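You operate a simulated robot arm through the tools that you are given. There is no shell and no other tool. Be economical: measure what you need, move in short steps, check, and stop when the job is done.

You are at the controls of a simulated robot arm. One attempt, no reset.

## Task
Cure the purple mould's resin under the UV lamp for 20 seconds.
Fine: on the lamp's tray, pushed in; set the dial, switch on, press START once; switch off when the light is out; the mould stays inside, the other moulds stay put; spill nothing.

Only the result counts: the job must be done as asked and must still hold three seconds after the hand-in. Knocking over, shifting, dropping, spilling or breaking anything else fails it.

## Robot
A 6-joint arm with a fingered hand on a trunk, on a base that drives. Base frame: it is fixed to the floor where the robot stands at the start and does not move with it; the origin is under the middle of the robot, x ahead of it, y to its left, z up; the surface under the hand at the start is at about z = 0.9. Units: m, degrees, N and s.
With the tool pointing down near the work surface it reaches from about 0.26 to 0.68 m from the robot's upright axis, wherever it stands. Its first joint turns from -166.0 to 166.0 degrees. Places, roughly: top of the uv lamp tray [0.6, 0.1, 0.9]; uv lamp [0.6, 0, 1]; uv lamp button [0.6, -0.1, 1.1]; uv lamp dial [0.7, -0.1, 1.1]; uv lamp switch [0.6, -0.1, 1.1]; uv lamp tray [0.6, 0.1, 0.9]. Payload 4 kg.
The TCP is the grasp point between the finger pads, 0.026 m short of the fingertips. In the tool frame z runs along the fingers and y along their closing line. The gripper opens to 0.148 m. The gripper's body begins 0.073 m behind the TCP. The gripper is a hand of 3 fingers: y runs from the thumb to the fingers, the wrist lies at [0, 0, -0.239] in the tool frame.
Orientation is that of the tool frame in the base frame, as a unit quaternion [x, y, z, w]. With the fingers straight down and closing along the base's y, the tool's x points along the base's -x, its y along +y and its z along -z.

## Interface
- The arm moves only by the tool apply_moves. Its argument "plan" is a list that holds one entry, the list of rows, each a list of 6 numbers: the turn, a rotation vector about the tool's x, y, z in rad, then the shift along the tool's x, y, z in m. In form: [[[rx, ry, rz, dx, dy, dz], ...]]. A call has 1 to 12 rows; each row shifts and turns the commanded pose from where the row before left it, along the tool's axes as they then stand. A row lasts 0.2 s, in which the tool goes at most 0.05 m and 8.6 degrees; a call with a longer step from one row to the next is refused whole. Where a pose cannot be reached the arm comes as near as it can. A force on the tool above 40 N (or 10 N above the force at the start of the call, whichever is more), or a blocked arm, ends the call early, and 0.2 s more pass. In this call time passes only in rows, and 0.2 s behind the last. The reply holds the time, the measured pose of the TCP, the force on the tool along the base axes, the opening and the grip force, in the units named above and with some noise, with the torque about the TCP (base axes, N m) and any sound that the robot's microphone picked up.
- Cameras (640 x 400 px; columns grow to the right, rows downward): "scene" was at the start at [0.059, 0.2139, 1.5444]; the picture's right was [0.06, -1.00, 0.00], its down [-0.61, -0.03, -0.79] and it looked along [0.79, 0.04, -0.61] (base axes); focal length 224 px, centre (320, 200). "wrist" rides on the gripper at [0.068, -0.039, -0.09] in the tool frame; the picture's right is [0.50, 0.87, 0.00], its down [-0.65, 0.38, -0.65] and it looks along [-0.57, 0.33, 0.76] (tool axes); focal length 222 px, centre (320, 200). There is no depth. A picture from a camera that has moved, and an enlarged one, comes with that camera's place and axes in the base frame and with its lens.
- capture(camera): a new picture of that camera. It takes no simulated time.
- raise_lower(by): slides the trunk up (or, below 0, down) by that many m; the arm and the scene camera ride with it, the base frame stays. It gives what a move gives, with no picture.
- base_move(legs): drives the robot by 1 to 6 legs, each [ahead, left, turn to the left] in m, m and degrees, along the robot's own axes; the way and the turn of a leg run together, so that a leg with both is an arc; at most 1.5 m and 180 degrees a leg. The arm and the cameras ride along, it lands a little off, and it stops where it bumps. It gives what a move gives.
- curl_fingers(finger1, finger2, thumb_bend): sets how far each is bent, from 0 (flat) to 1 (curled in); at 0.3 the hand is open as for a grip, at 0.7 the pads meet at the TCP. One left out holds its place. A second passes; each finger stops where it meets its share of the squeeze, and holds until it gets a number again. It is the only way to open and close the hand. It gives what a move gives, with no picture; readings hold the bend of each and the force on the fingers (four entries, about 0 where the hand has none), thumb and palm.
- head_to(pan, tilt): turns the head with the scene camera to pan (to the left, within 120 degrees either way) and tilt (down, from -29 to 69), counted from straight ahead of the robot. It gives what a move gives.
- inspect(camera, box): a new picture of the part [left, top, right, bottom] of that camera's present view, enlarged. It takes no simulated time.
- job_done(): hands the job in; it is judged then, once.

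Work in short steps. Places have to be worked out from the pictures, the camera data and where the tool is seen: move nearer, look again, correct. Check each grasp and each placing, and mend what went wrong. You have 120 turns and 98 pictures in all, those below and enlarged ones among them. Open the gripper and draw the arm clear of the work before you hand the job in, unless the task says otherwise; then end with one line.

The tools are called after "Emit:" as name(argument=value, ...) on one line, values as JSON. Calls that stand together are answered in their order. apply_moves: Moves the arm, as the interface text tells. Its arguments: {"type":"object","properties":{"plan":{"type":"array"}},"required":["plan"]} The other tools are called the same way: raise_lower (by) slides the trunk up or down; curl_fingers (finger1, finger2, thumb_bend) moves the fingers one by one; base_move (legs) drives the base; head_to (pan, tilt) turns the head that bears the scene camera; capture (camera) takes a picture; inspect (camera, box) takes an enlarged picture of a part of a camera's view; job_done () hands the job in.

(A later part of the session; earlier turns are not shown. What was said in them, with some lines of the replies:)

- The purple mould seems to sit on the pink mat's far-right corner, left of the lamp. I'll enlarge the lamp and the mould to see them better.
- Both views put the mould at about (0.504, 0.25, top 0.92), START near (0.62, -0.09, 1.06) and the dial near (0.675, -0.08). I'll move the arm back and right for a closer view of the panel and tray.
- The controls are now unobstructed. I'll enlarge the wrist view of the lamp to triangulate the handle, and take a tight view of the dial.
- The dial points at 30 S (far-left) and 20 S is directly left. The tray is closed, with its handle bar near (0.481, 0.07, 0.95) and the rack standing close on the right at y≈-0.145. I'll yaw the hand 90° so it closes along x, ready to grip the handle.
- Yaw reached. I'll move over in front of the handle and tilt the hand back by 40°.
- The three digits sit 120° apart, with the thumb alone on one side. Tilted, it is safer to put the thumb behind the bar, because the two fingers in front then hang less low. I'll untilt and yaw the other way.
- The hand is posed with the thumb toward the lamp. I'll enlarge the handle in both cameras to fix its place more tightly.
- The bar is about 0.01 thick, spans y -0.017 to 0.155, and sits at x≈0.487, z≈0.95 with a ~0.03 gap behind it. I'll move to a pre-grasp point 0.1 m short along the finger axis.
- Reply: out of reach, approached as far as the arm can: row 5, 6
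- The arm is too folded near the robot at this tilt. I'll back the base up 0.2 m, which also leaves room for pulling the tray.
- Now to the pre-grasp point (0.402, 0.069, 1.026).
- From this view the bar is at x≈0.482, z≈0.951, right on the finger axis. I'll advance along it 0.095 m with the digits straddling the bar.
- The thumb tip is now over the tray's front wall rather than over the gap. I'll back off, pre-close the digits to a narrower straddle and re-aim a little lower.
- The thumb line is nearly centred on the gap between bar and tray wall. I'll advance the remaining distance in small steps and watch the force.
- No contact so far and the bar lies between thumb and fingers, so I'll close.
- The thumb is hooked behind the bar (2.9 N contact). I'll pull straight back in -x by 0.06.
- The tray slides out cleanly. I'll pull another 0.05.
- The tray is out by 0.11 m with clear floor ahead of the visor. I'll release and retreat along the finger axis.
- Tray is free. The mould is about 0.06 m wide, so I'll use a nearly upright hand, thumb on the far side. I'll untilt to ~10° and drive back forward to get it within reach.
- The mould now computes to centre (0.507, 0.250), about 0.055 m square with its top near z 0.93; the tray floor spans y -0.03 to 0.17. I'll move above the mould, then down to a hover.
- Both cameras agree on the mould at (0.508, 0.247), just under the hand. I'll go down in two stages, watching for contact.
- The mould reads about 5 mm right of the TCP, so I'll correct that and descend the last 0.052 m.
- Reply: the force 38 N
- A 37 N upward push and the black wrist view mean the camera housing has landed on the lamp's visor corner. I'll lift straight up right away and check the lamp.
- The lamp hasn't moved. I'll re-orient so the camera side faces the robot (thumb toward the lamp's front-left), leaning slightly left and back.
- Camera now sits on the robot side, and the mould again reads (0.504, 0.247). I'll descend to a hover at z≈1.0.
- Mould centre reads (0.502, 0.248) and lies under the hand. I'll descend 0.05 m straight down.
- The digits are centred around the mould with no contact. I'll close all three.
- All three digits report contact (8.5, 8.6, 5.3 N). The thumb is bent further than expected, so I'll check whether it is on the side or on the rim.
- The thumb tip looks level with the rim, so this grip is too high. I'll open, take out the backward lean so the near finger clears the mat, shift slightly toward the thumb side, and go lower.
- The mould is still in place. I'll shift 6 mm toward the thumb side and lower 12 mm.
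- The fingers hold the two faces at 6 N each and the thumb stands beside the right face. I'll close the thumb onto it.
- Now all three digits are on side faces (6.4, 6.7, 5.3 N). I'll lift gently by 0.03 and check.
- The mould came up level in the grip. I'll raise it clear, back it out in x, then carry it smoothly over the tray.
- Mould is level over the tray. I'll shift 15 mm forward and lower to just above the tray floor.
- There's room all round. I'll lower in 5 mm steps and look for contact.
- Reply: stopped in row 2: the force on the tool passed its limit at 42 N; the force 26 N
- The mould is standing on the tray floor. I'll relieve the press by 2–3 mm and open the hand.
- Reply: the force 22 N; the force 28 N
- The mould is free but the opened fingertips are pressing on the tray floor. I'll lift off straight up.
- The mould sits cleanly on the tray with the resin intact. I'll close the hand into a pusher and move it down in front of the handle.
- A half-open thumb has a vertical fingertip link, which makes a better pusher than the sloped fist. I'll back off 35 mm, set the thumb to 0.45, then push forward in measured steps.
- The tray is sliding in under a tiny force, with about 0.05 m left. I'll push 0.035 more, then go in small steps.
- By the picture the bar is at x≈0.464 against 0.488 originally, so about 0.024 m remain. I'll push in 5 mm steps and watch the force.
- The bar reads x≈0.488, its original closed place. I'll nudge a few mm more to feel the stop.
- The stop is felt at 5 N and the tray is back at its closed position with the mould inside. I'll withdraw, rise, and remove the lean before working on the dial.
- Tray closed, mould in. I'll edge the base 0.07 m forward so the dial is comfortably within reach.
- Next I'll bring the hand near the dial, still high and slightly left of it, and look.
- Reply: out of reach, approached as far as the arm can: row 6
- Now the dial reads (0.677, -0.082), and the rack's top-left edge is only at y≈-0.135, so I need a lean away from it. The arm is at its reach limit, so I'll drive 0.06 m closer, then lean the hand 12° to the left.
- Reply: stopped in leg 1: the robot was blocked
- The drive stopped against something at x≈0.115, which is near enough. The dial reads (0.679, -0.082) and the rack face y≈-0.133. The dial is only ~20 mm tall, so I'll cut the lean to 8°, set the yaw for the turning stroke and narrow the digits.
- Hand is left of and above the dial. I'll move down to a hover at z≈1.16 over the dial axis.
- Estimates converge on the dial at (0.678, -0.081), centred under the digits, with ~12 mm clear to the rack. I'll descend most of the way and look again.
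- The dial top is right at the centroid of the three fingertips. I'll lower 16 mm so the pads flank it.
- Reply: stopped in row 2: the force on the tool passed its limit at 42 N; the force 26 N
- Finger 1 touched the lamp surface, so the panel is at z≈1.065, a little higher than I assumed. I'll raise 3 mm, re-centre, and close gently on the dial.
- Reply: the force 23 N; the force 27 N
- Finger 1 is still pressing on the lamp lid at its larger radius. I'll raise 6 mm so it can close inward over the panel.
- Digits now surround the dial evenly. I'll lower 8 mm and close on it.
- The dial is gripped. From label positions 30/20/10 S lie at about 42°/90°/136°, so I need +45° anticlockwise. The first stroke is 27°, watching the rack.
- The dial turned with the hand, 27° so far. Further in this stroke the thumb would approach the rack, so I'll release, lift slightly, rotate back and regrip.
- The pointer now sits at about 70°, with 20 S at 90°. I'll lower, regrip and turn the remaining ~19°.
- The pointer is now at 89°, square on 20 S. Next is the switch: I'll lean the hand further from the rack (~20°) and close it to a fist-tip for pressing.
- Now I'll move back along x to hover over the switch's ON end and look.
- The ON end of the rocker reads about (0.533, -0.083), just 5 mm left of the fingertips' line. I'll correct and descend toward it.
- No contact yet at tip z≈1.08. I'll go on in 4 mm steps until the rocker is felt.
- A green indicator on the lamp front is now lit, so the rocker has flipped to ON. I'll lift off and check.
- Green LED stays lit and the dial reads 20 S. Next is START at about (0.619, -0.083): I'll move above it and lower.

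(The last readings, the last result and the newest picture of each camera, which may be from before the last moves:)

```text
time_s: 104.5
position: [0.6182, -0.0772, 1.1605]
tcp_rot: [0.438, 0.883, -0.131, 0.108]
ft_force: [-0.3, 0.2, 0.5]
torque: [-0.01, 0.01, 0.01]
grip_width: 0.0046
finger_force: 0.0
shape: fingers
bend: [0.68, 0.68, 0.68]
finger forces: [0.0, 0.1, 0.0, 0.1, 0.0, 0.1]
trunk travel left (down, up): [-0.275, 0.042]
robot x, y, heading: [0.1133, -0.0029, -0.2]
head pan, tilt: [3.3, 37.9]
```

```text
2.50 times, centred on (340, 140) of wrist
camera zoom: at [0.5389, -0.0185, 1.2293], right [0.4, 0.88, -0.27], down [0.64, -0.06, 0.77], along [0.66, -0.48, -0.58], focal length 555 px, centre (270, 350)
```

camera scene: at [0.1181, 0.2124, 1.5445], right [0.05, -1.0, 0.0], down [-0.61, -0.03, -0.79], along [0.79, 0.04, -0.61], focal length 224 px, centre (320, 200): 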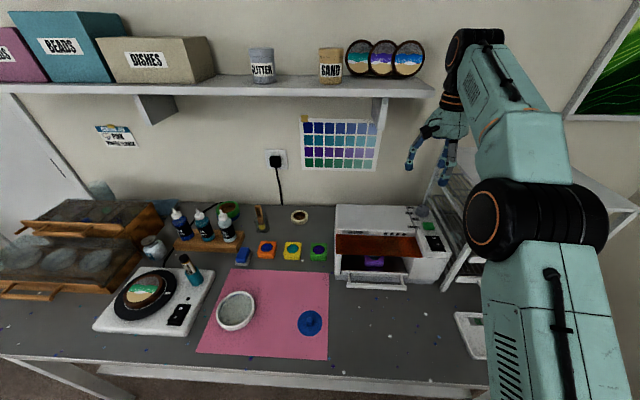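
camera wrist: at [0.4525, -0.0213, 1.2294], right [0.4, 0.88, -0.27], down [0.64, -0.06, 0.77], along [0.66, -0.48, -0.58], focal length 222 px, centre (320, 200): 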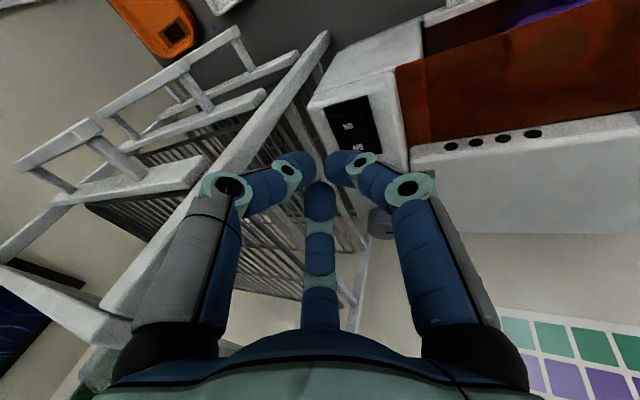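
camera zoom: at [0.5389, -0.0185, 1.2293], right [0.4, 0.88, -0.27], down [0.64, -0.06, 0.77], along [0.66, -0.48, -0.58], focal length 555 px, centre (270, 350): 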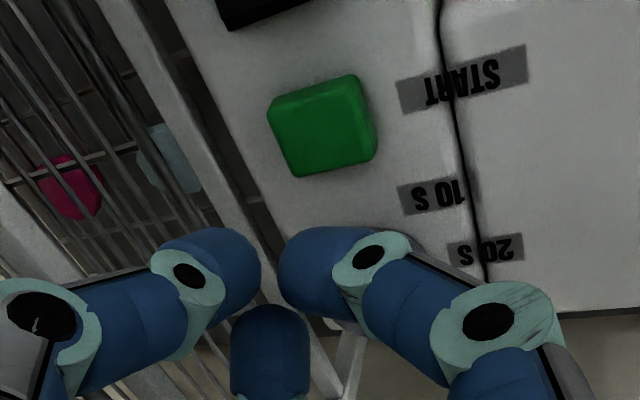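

The button centre reads about (0.613, -0.080). I'll correct by a few mm and descend to 1.115, then in fine steps.

Emit:
apply_moves(plan=[[[0, 0, 0, 0.0105, 0.0021, 0.0201], [0, 0, 0, 0.0105, 0.0021, 0.0201]]])

Emit:
apply_moves(plan=[[[0, 0, 0, 0.0012, 0.0005, 0.0038], [0, 0, 0, 0.0009, 0.0004, 0.0028]]])

```text
time_s: 105.1
position: [0.6127, -0.0717, 1.1137]
tcp_rot: [0.438, 0.883, -0.13, 0.109]
ft_force: [0.7, 0.5, 0.8]
torque: [0.04, -0.03, 0.0]
grip_width: 0.0048
finger_force: 0.0
shape: fingers
bend: [0.68, 0.68, 0.68]
finger forces: [0.1, 0.0, 0.0, 0.0, 0.0, 0.0]
trunk travel left (down, up): [-0.275, 0.042]
robot x, y, heading: [0.1174, 0.001, -0.2]
head pan, tilt: [3.3, 37.9]
```

```text
time_s: 105.7
position: [0.6126, -0.0714, 1.1048]
tcp_rot: [0.438, 0.883, -0.13, 0.109]
ft_force: [-0.3, 0.1, -0.1]
torque: [0.02, -0.01, 0.02]
grip_width: 0.0046
finger_force: 0.1
shape: fingers
bend: [0.68, 0.68, 0.68]
finger forces: [0.1, 0.0, 0.1, 0.1, 0.0, 0.1]
trunk travel left (down, up): [-0.275, 0.042]
robot x, y, heading: [0.1149, 0.0013, -0.2]
head pan, tilt: [3.3, 37.9]
```

No contact yet. I'll go down 3 mm at a time.

Emit:
apply_moves(plan=[[[0, 0, 0, 0.0009, 0.0004, 0.0028]]])

Emit:
apply_moves(plan=[[[0, 0, 0, 0.0009, 0.0004, 0.0028]]])

```text
time_s: 106.1
position: [0.6141, -0.0701, 1.1043]
tcp_rot: [0.439, 0.882, -0.129, 0.108]
ft_force: [0.0, 0.8, -0.3]
torque: [-0.03, -0.03, -0.03]
grip_width: 0.0047
finger_force: 0.1
shape: fingers
bend: [0.68, 0.68, 0.68]
finger forces: [0.1, 0.0, 0.1, 0.0, 0.1, 0.0]
trunk travel left (down, up): [-0.275, 0.042]
robot x, y, heading: [0.1163, -0.0028, -0.2]
head pan, tilt: [3.3, 37.9]
```

```text
time_s: 106.5
position: [0.6143, -0.0697, 1.0994]
tcp_rot: [0.438, 0.883, -0.13, 0.109]
ft_force: [0.6, -0.1, -0.6]
torque: [-0.03, 0.0, 0.03]
grip_width: 0.0045
finger_force: 0.1
shape: fingers
bend: [0.68, 0.68, 0.68]
finger forces: [0.0, 0.0, 0.0, 0.0, 0.0, 0.0]
trunk travel left (down, up): [-0.275, 0.042]
robot x, y, heading: [0.1168, -0.0028, -0.2]
head pan, tilt: [3.3, 37.9]
```

Emit:
apply_moves(plan=[[[0, 0, 0, 0.0009, 0.0004, 0.0028]]])

Emit:
inspect(camera="wrist", box=[250, 60, 430, 220])

```text
time_s: 106.9
position: [0.614, -0.0698, 1.0983]
tcp_rot: [0.438, 0.883, -0.13, 0.108]
ft_force: [-0.1, 1.1, -0.2]
torque: [-0.01, 0.01, 0.0]
grip_width: 0.0049
finger_force: 0.1
shape: fingers
bend: [0.68, 0.68, 0.68]
finger forces: [0.3, 0.0, 0.0, 0.0, 0.0, 0.0]
trunk travel left (down, up): [-0.275, 0.042]
robot x, y, heading: [0.119, -0.0034, -0.4]
head pan, tilt: [3.3, 37.9]
```

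```text
2.50 times, centred on (340, 140) of wrist
camera zoom: at [0.5353, -0.011, 1.1673], right [0.4, 0.88, -0.27], down [0.64, -0.06, 0.77], along [0.66, -0.48, -0.58], focal length 555 px, centre (270, 350)
```

zoom: 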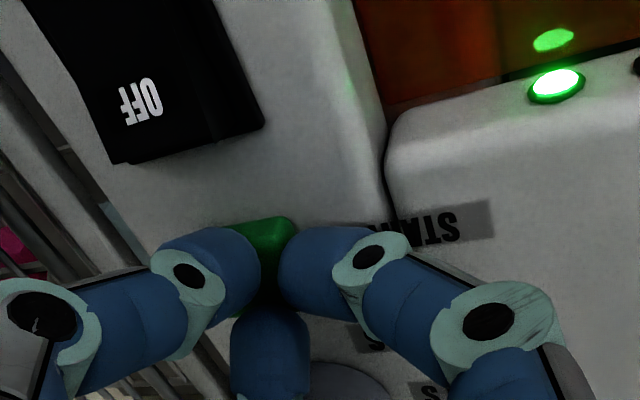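

The tips are over the button and just beginning to touch. I'll press on in 2–3 mm steps.

Emit:
apply_moves(plan=[[[0, 0, 0, 0.0009, 0.0004, 0.0028]]])

```text
time_s: 107.3
position: [0.6159, -0.0702, 1.0953]
tcp_rot: [0.439, 0.882, -0.13, 0.107]
ft_force: [0.2, -0.8, 2.1]
torque: [-0.02, 0.02, 0.01]
grip_width: 0.0045
finger_force: 1.1
shape: fingers
bend: [0.68, 0.68, 0.68]
finger forces: [0.1, 1.8, 0.1, 0.0, 0.3, 0.0]
trunk travel left (down, up): [-0.275, 0.042]
robot x, y, heading: [0.1127, -0.0022, -0.1]
head pan, tilt: [3.3, 37.9]
heard: click
```

A click was heard, so START is pressed. I'll lift straight off and check that the light is on.

Emit:
apply_moves(plan=[[[0, 0, 0, -0.0061, -0.0027, -0.0188], [0, 0, 0, -0.0122, -0.0054, -0.0376]]])

Emit:
inspect(camera="scene", box=[330, 190, 450, 290])

```text
time_s: 107.9
position: [0.6136, -0.0698, 1.1557]
tcp_rot: [0.439, 0.882, -0.13, 0.109]
ft_force: [0.4, 0.1, -0.1]
torque: [0.04, 0.0, 0.01]
grip_width: 0.0047
finger_force: 0.1
shape: fingers
bend: [0.68, 0.68, 0.68]
finger forces: [0.0, 0.0, 0.0, 0.1, 0.1, 0.1]
trunk travel left (down, up): [-0.275, 0.042]
robot x, y, heading: [0.1146, 0.0029, -0.2]
head pan, tilt: [3.3, 37.9]
```

```text
4.00 times, centred on (390, 240) of scene
camera zoom: at [0.1746, 0.2135, 1.5445], right [0.05, -1.0, 0.0], down [-0.61, -0.03, -0.79], along [0.79, 0.04, -0.61], focal length 897 px, centre (40, 40)
```

zoom: 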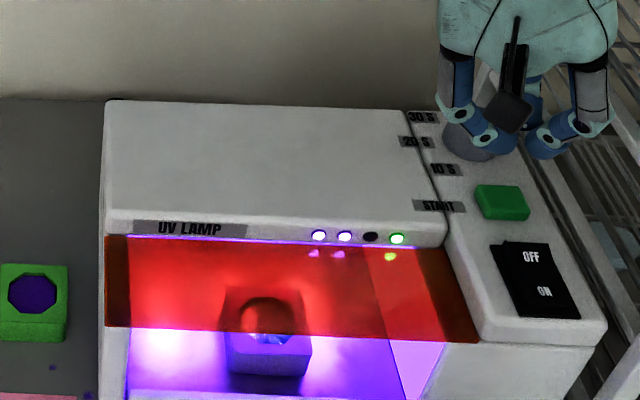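

UV light is on with the mould glowing inside and two of the timer LEDs lit (20 s). I'll drift to a hover above OFF while time runs.

Emit:
apply_moves(plan=[[[0, 0, 0, 0.00215, -0.0036, -0.0002], [0, 0, 0, 0.00215, -0.0036, -0.0002], [0, 0, 0, 0.00215, -0.0036, -0.0002], [0, 0, 0, 0.00215, -0.0036, -0.0002], [0, 0, 0, 0.00215, -0.0036, -0.0002], [0, 0, 0, 0.00215, -0.0036, -0.0002], [0, 0, 0, 0.00215, -0.0036, -0.0002], [0, 0, 0, 0.00215, -0.0036, -0.0002], [0, 0, 0, 0.00215, -0.0036, -0.0002], [0, 0, 0, 0.00215, -0.0036, -0.0002], [0, 0, 0, 0.00215, -0.0036, -0.0002], [0, 0, 0, 0.00215, -0.0036, -0.0002]]])

Emit:
apply_moves(plan=[[[0, 0, 0, 0, 0, 0], [0, 0, 0, 0, 0, 0], [0, 0, 0, 0, 0, 0], [0, 0, 0, 0, 0, 0], [0, 0, 0, 0, 0, 0], [0, 0, 0, 0, 0, 0], [0, 0, 0, 0, 0, 0], [0, 0, 0, 0, 0, 0], [0, 0, 0, 0, 0, 0], [0, 0, 0, 0, 0, 0], [0, 0, 0, 0, 0, 0], [0, 0, 0, 0, 0, 0]]])

Emit:
apply_moves(plan=[[[0, 0, 0, 0, 0, 0], [0, 0, 0, 0, 0, 0], [0, 0, 0, 0, 0, 0], [0, 0, 0, 0, 0, 0], [0, 0, 0, 0, 0, 0], [0, 0, 0, 0, 0, 0], [0, 0, 0, 0, 0, 0], [0, 0, 0, 0, 0, 0], [0, 0, 0, 0, 0, 0], [0, 0, 0, 0, 0, 0], [0, 0, 0, 0, 0, 0], [0, 0, 0, 0, 0, 0]]])

Emit:
apply_moves(plan=[[[0, 0, 0, 0, 0, 0], [0, 0, 0, 0, 0, 0], [0, 0, 0, 0, 0, 0], [0, 0, 0, 0, 0, 0], [0, 0, 0, 0, 0, 0], [0, 0, 0, 0, 0, 0], [0, 0, 0, 0, 0, 0], [0, 0, 0, 0, 0, 0], [0, 0, 0, 0, 0, 0], [0, 0, 0, 0, 0, 0], [0, 0, 0, 0, 0, 0], [0, 0, 0, 0, 0, 0]]])

Emit:
apply_moves(plan=[[[0, 0, 0, 0, 0, 0], [0, 0, 0, 0, 0, 0], [0, 0, 0, 0, 0, 0], [0, 0, 0, 0, 0, 0], [0, 0, 0, 0, 0, 0], [0, 0, 0, 0, 0, 0], [0, 0, 0, 0, 0, 0], [0, 0, 0, 0, 0, 0], [0, 0, 0, 0, 0, 0], [0, 0, 0, 0, 0, 0], [0, 0, 0, 0, 0, 0], [0, 0, 0, 0, 0, 0]]])

Emit:
apply_moves(plan=[[[0, 0, 0, 0, 0, 0], [0, 0, 0, 0, 0, 0], [0, 0, 0, 0, 0, 0], [0, 0, 0, 0, 0, 0], [0, 0, 0, 0, 0, 0], [0, 0, 0, 0, 0, 0], [0, 0, 0, 0, 0, 0], [0, 0, 0, 0, 0, 0], [0, 0, 0, 0, 0, 0], [0, 0, 0, 0, 0, 0], [0, 0, 0, 0, 0, 0], [0, 0, 0, 0, 0, 0]]])

Emit:
apply_moves(plan=[[[0, 0, 0, 0, 0, 0], [0, 0, 0, 0, 0, 0], [0, 0, 0, 0, 0, 0], [0, 0, 0, 0, 0, 0], [0, 0, 0, 0, 0, 0], [0, 0, 0, 0, 0, 0], [0, 0, 0, 0, 0, 0], [0, 0, 0, 0, 0, 0], [0, 0, 0, 0, 0, 0], [0, 0, 0, 0, 0, 0], [0, 0, 0, 0, 0, 0], [0, 0, 0, 0, 0, 0]]])

Emit:
apply_moves(plan=[[[0, 0, 0, 0, 0, 0], [0, 0, 0, 0, 0, 0], [0, 0, 0, 0, 0, 0], [0, 0, 0, 0, 0, 0], [0, 0, 0, 0, 0, 0], [0, 0, 0, 0, 0, 0], [0, 0, 0, 0, 0, 0], [0, 0, 0, 0, 0, 0], [0, 0, 0, 0, 0, 0], [0, 0, 0, 0, 0, 0], [0, 0, 0, 0, 0, 0], [0, 0, 0, 0, 0, 0]]])

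```text
time_s: 110.5
position: [0.5648, -0.0769, 1.1544]
tcp_rot: [0.439, 0.882, -0.129, 0.108]
ft_force: [-0.4, -0.5, -0.1]
torque: [0.0, 0.0, 0.02]
grip_width: 0.0047
finger_force: 0.0
shape: fingers
bend: [0.68, 0.68, 0.68]
finger forces: [0.0, 0.0, 0.0, 0.0, 0.1, 0.0]
trunk travel left (down, up): [-0.275, 0.042]
robot x, y, heading: [0.1172, 0.0017, -0.3]
head pan, tilt: [3.3, 37.9]
```

```text
time_s: 113.1
position: [0.5651, -0.0777, 1.1547]
tcp_rot: [0.439, 0.882, -0.13, 0.109]
ft_force: [0.3, -0.4, -0.4]
torque: [-0.02, 0.01, 0.02]
grip_width: 0.0046
finger_force: 0.0
shape: fingers
bend: [0.68, 0.68, 0.68]
finger forces: [0.1, 0.1, 0.1, 0.1, 0.0, 0.0]
trunk travel left (down, up): [-0.275, 0.042]
robot x, y, heading: [0.1125, -0.001, -0.1]
head pan, tilt: [3.3, 37.9]
```

```text
time_s: 115.7
position: [0.5658, -0.0761, 1.1558]
tcp_rot: [0.438, 0.883, -0.13, 0.109]
ft_force: [0.8, 0.1, -0.8]
torque: [-0.01, 0.0, -0.02]
grip_width: 0.0045
finger_force: 0.2
shape: fingers
bend: [0.68, 0.68, 0.68]
finger forces: [0.0, 0.0, 0.0, 0.0, 0.0, 0.0]
trunk travel left (down, up): [-0.275, 0.042]
robot x, y, heading: [0.1164, -0.0004, -0.2]
head pan, tilt: [3.3, 37.9]
```

```text
time_s: 118.3
position: [0.5654, -0.0765, 1.1553]
tcp_rot: [0.439, 0.882, -0.131, 0.108]
ft_force: [-0.2, -0.9, 0.2]
torque: [0.0, 0.01, 0.03]
grip_width: 0.0044
finger_force: 0.0
shape: fingers
bend: [0.68, 0.68, 0.68]
finger forces: [0.0, 0.0, 0.1, 0.0, 0.1, 0.1]
trunk travel left (down, up): [-0.275, 0.042]
robot x, y, heading: [0.1162, -0.0035, -0.2]
head pan, tilt: [3.3, 37.9]
```

```text
time_s: 120.9
position: [0.5659, -0.0779, 1.1541]
tcp_rot: [0.439, 0.883, -0.13, 0.108]
ft_force: [-0.6, 1.1, 0.5]
torque: [0.03, -0.01, -0.01]
grip_width: 0.0046
finger_force: 0.0
shape: fingers
bend: [0.68, 0.68, 0.68]
finger forces: [0.0, 0.0, 0.0, 0.0, 0.0, 0.1]
trunk travel left (down, up): [-0.275, 0.042]
robot x, y, heading: [0.1153, -0.0005, -0.2]
head pan, tilt: [3.3, 37.9]
```

```text
time_s: 123.5
position: [0.5658, -0.0772, 1.1555]
tcp_rot: [0.439, 0.882, -0.13, 0.108]
ft_force: [-0.1, -0.1, -0.7]
torque: [-0.02, 0.01, -0.01]
grip_width: 0.0046
finger_force: 0.0
shape: fingers
bend: [0.68, 0.68, 0.68]
finger forces: [0.1, 0.0, 0.1, 0.0, 0.1, 0.1]
trunk travel left (down, up): [-0.275, 0.042]
robot x, y, heading: [0.115, -0.0013, -0.2]
head pan, tilt: [3.3, 37.9]
```

```text
time_s: 126.1
position: [0.565, -0.0767, 1.1545]
tcp_rot: [0.438, 0.883, -0.13, 0.109]
ft_force: [-0.4, 0.1, 0.5]
torque: [0.0, -0.01, 0.0]
grip_width: 0.0045
finger_force: 0.0
shape: fingers
bend: [0.68, 0.68, 0.68]
finger forces: [0.0, 0.0, 0.0, 0.1, 0.0, 0.0]
trunk travel left (down, up): [-0.275, 0.042]
robot x, y, heading: [0.1145, -0.0007, -0.0]
head pan, tilt: [3.3, 37.9]
```

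```text
time_s: 128.7
position: [0.5655, -0.0766, 1.1553]
tcp_rot: [0.439, 0.882, -0.131, 0.109]
ft_force: [-0.7, 0.5, 0.2]
torque: [0.02, -0.03, 0.02]
grip_width: 0.0049
finger_force: 0.1
shape: fingers
bend: [0.68, 0.68, 0.68]
finger forces: [0.0, 0.1, 0.0, 0.0, 0.1, 0.1]
trunk travel left (down, up): [-0.275, 0.042]
robot x, y, heading: [0.1141, 0.0022, -0.1]
head pan, tilt: [3.3, 37.9]
```

It has been 21.4 s since the click. I'll look whether the light is out.

Emit:
inspect(camera="scene", box=[330, 190, 450, 290])

```text
4.00 times, centred on (390, 240) of scene
camera zoom: at [0.1752, 0.2135, 1.5444], right [0.05, -1.0, 0.0], down [-0.61, -0.03, -0.79], along [0.79, 0.04, -0.61], focal length 897 px, centre (40, 40)
```

zoom: 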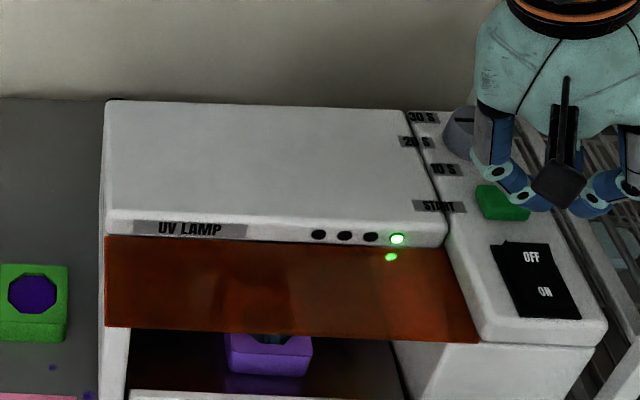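

The UV light is out; only the power LED glows. The tips are at (0.567, -0.085), above the OFF end, so I'll descend onto it.

Emit:
apply_moves(plan=[[[0, 0, 0, 0.0061, 0.0027, 0.0188], [0, 0, 0, 0.0061, 0.0027, 0.0188], [0, 0, 0, 0.0012, 0.0005, 0.0038], [0, 0, 0, 0.0012, 0.0005, 0.0038], [0, 0, 0, 0.0012, 0.0005, 0.0038]]])

Emit:
apply_moves(plan=[[[0, 0, 0, 0.0012, 0.0005, 0.0038]]])

Emit:
inspect(camera="scene", box=[330, 190, 450, 290])

```text
time_s: 129.9
position: [0.5638, -0.0766, 1.1035]
tcp_rot: [0.439, 0.882, -0.131, 0.109]
ft_force: [0.7, 0.3, 0.0]
torque: [0.02, 0.01, 0.02]
grip_width: 0.0044
finger_force: 0.0
shape: fingers
bend: [0.68, 0.68, 0.68]
finger forces: [0.0, 0.0, 0.0, 0.1, 0.0, 0.0]
trunk travel left (down, up): [-0.275, 0.042]
robot x, y, heading: [0.1114, 0.0015, -0.0]
head pan, tilt: [3.3, 37.9]
```

```text
time_s: 130.3
position: [0.5663, -0.0752, 1.0974]
tcp_rot: [0.439, 0.882, -0.13, 0.109]
ft_force: [0.5, -0.1, 2.8]
torque: [0.04, -0.02, -0.03]
grip_width: 0.0034
finger_force: 1.7
shape: fingers
bend: [0.69, 0.68, 0.68]
finger forces: [2.6, 0.0, 0.1, 0.1, 0.1, 0.0]
trunk travel left (down, up): [-0.275, 0.042]
robot x, y, heading: [0.1128, -0.0028, -0.3]
head pan, tilt: [3.3, 37.9]
```

```text
4.00 times, centred on (390, 240) of scene
camera zoom: at [0.1752, 0.2137, 1.5445], right [0.05, -1.0, 0.0], down [-0.61, -0.03, -0.79], along [0.79, 0.04, -0.61], focal length 897 px, centre (40, 40)
```

zoom: 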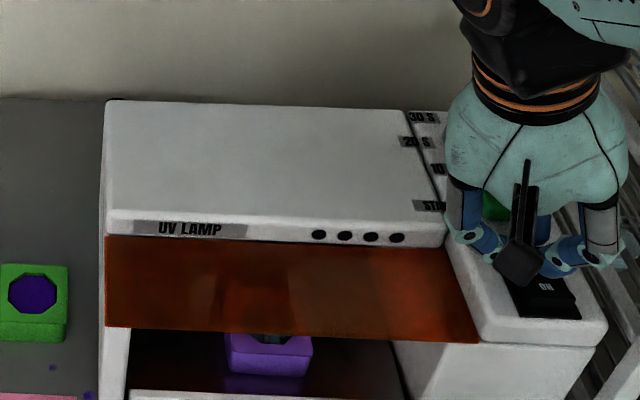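

The LED is off, so the switch is at OFF. I'll lift off, draw the arm back and open the hand.

Emit:
apply_moves(plan=[[[0, 0, 0, -0.0061, -0.0027, -0.0188], [0, 0, 0, -0.0107, -0.0047, -0.0329], [0, 0, 0, -0.0107, -0.0047, -0.0329], [0, 0, 0, -0.0107, -0.0047, -0.0329], [0, 0, 0, 0.0236, -0.0321, -0.003], [0, 0, 0, 0.0236, -0.0321, -0.003], [0, 0, 0, 0.0236, -0.0321, -0.003]]])

Emit:
base_move(legs=[[-0.15, 0, 0]])

Emit:
curl_fingers(finger1=0.3, finger2=0.3, thumb_bend=0.3)

Emit:
capture(camera="scene")

Emit:
inspect(camera="scene", box=[320, 180, 460, 280])

```text
time_s: 131.9
position: [0.442, -0.0762, 1.2232]
tcp_rot: [0.439, 0.882, -0.13, 0.11]
ft_force: [-0.8, -0.4, -0.5]
torque: [0.0, -0.02, -0.01]
grip_width: 0.0048
finger_force: 0.2
shape: fingers
bend: [0.68, 0.68, 0.68]
finger forces: [0.0, 0.0, 0.0, 0.0, 0.1, 0.0]
trunk travel left (down, up): [-0.275, 0.042]
robot x, y, heading: [0.117, 0.0026, -0.3]
head pan, tilt: [3.3, 37.9]
```

```text
time_s: 133.3
position: [0.2926, -0.0758, 1.2242]
tcp_rot: [0.439, 0.883, -0.13, 0.108]
ft_force: [-1.3, 0.4, -0.6]
torque: [-0.02, -0.03, 0.0]
grip_width: 0.0045
finger_force: 0.0
shape: fingers
bend: [0.68, 0.68, 0.68]
finger forces: [0.0, 0.0, 0.1, 0.0, 0.1, 0.0]
trunk travel left (down, up): [-0.275, 0.042]
robot x, y, heading: [-0.0387, -0.0004, -0.3]
head pan, tilt: [3.3, 37.9]
```

```text
time_s: 134.3
position: [0.2936, -0.0745, 1.224]
tcp_rot: [0.439, 0.882, -0.13, 0.108]
ft_force: [-0.3, -0.1, 0.2]
torque: [0.0, -0.02, -0.01]
grip_width: 0.1268
finger_force: 0.2
shape: fingers
bend: [0.3, 0.3, 0.3]
finger forces: [0.0, 0.0, 0.0, 0.1, 0.0, 0.0]
trunk travel left (down, up): [-0.275, 0.042]
robot x, y, heading: [-0.0377, 0.0014, -0.2]
head pan, tilt: [3.3, 37.9]
```

```text
5 pictures are left
camera scene: at [0.0222, 0.214, 1.5444], right [0.05, -1.0, 0.0], down [-0.61, -0.03, -0.79], along [0.79, 0.04, -0.61], focal length 224 px, centre (320, 200)
```

scene: 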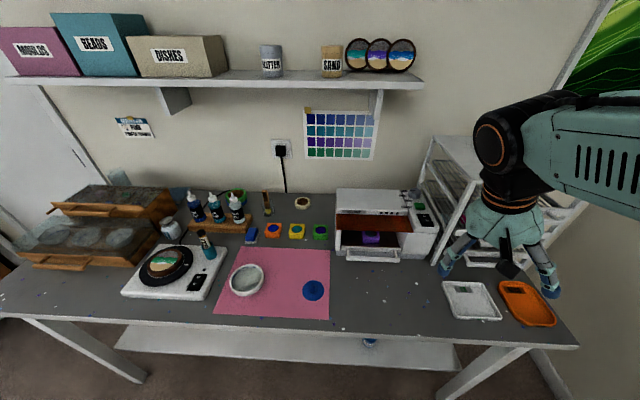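

```text
4.00 times, centred on (390, 230) of scene
camera zoom: at [0.0222, 0.214, 1.5444], right [0.05, -1.0, 0.0], down [-0.61, -0.03, -0.79], along [0.79, 0.04, -0.61], focal length 897 px, centre (40, 80)
```

zoom: 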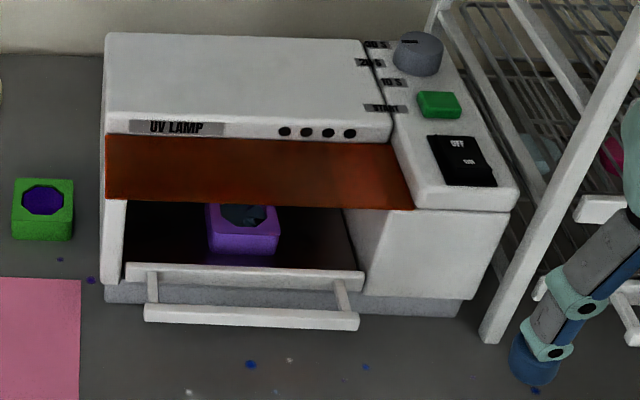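

Everything stands as required: mould inside the closed tray, lamp off, other moulds in place, hand open and clear. I'm handing the job in.

Emit:
job_done()

```text
The job is handed in.
```

The purple mould's resin got its 20-second cure: the light came on at START and was out when I checked about 21 s later. I then switched the lamp off, left the mould inside on the pushed-in tray, and saw no spill and the other moulds where they were.
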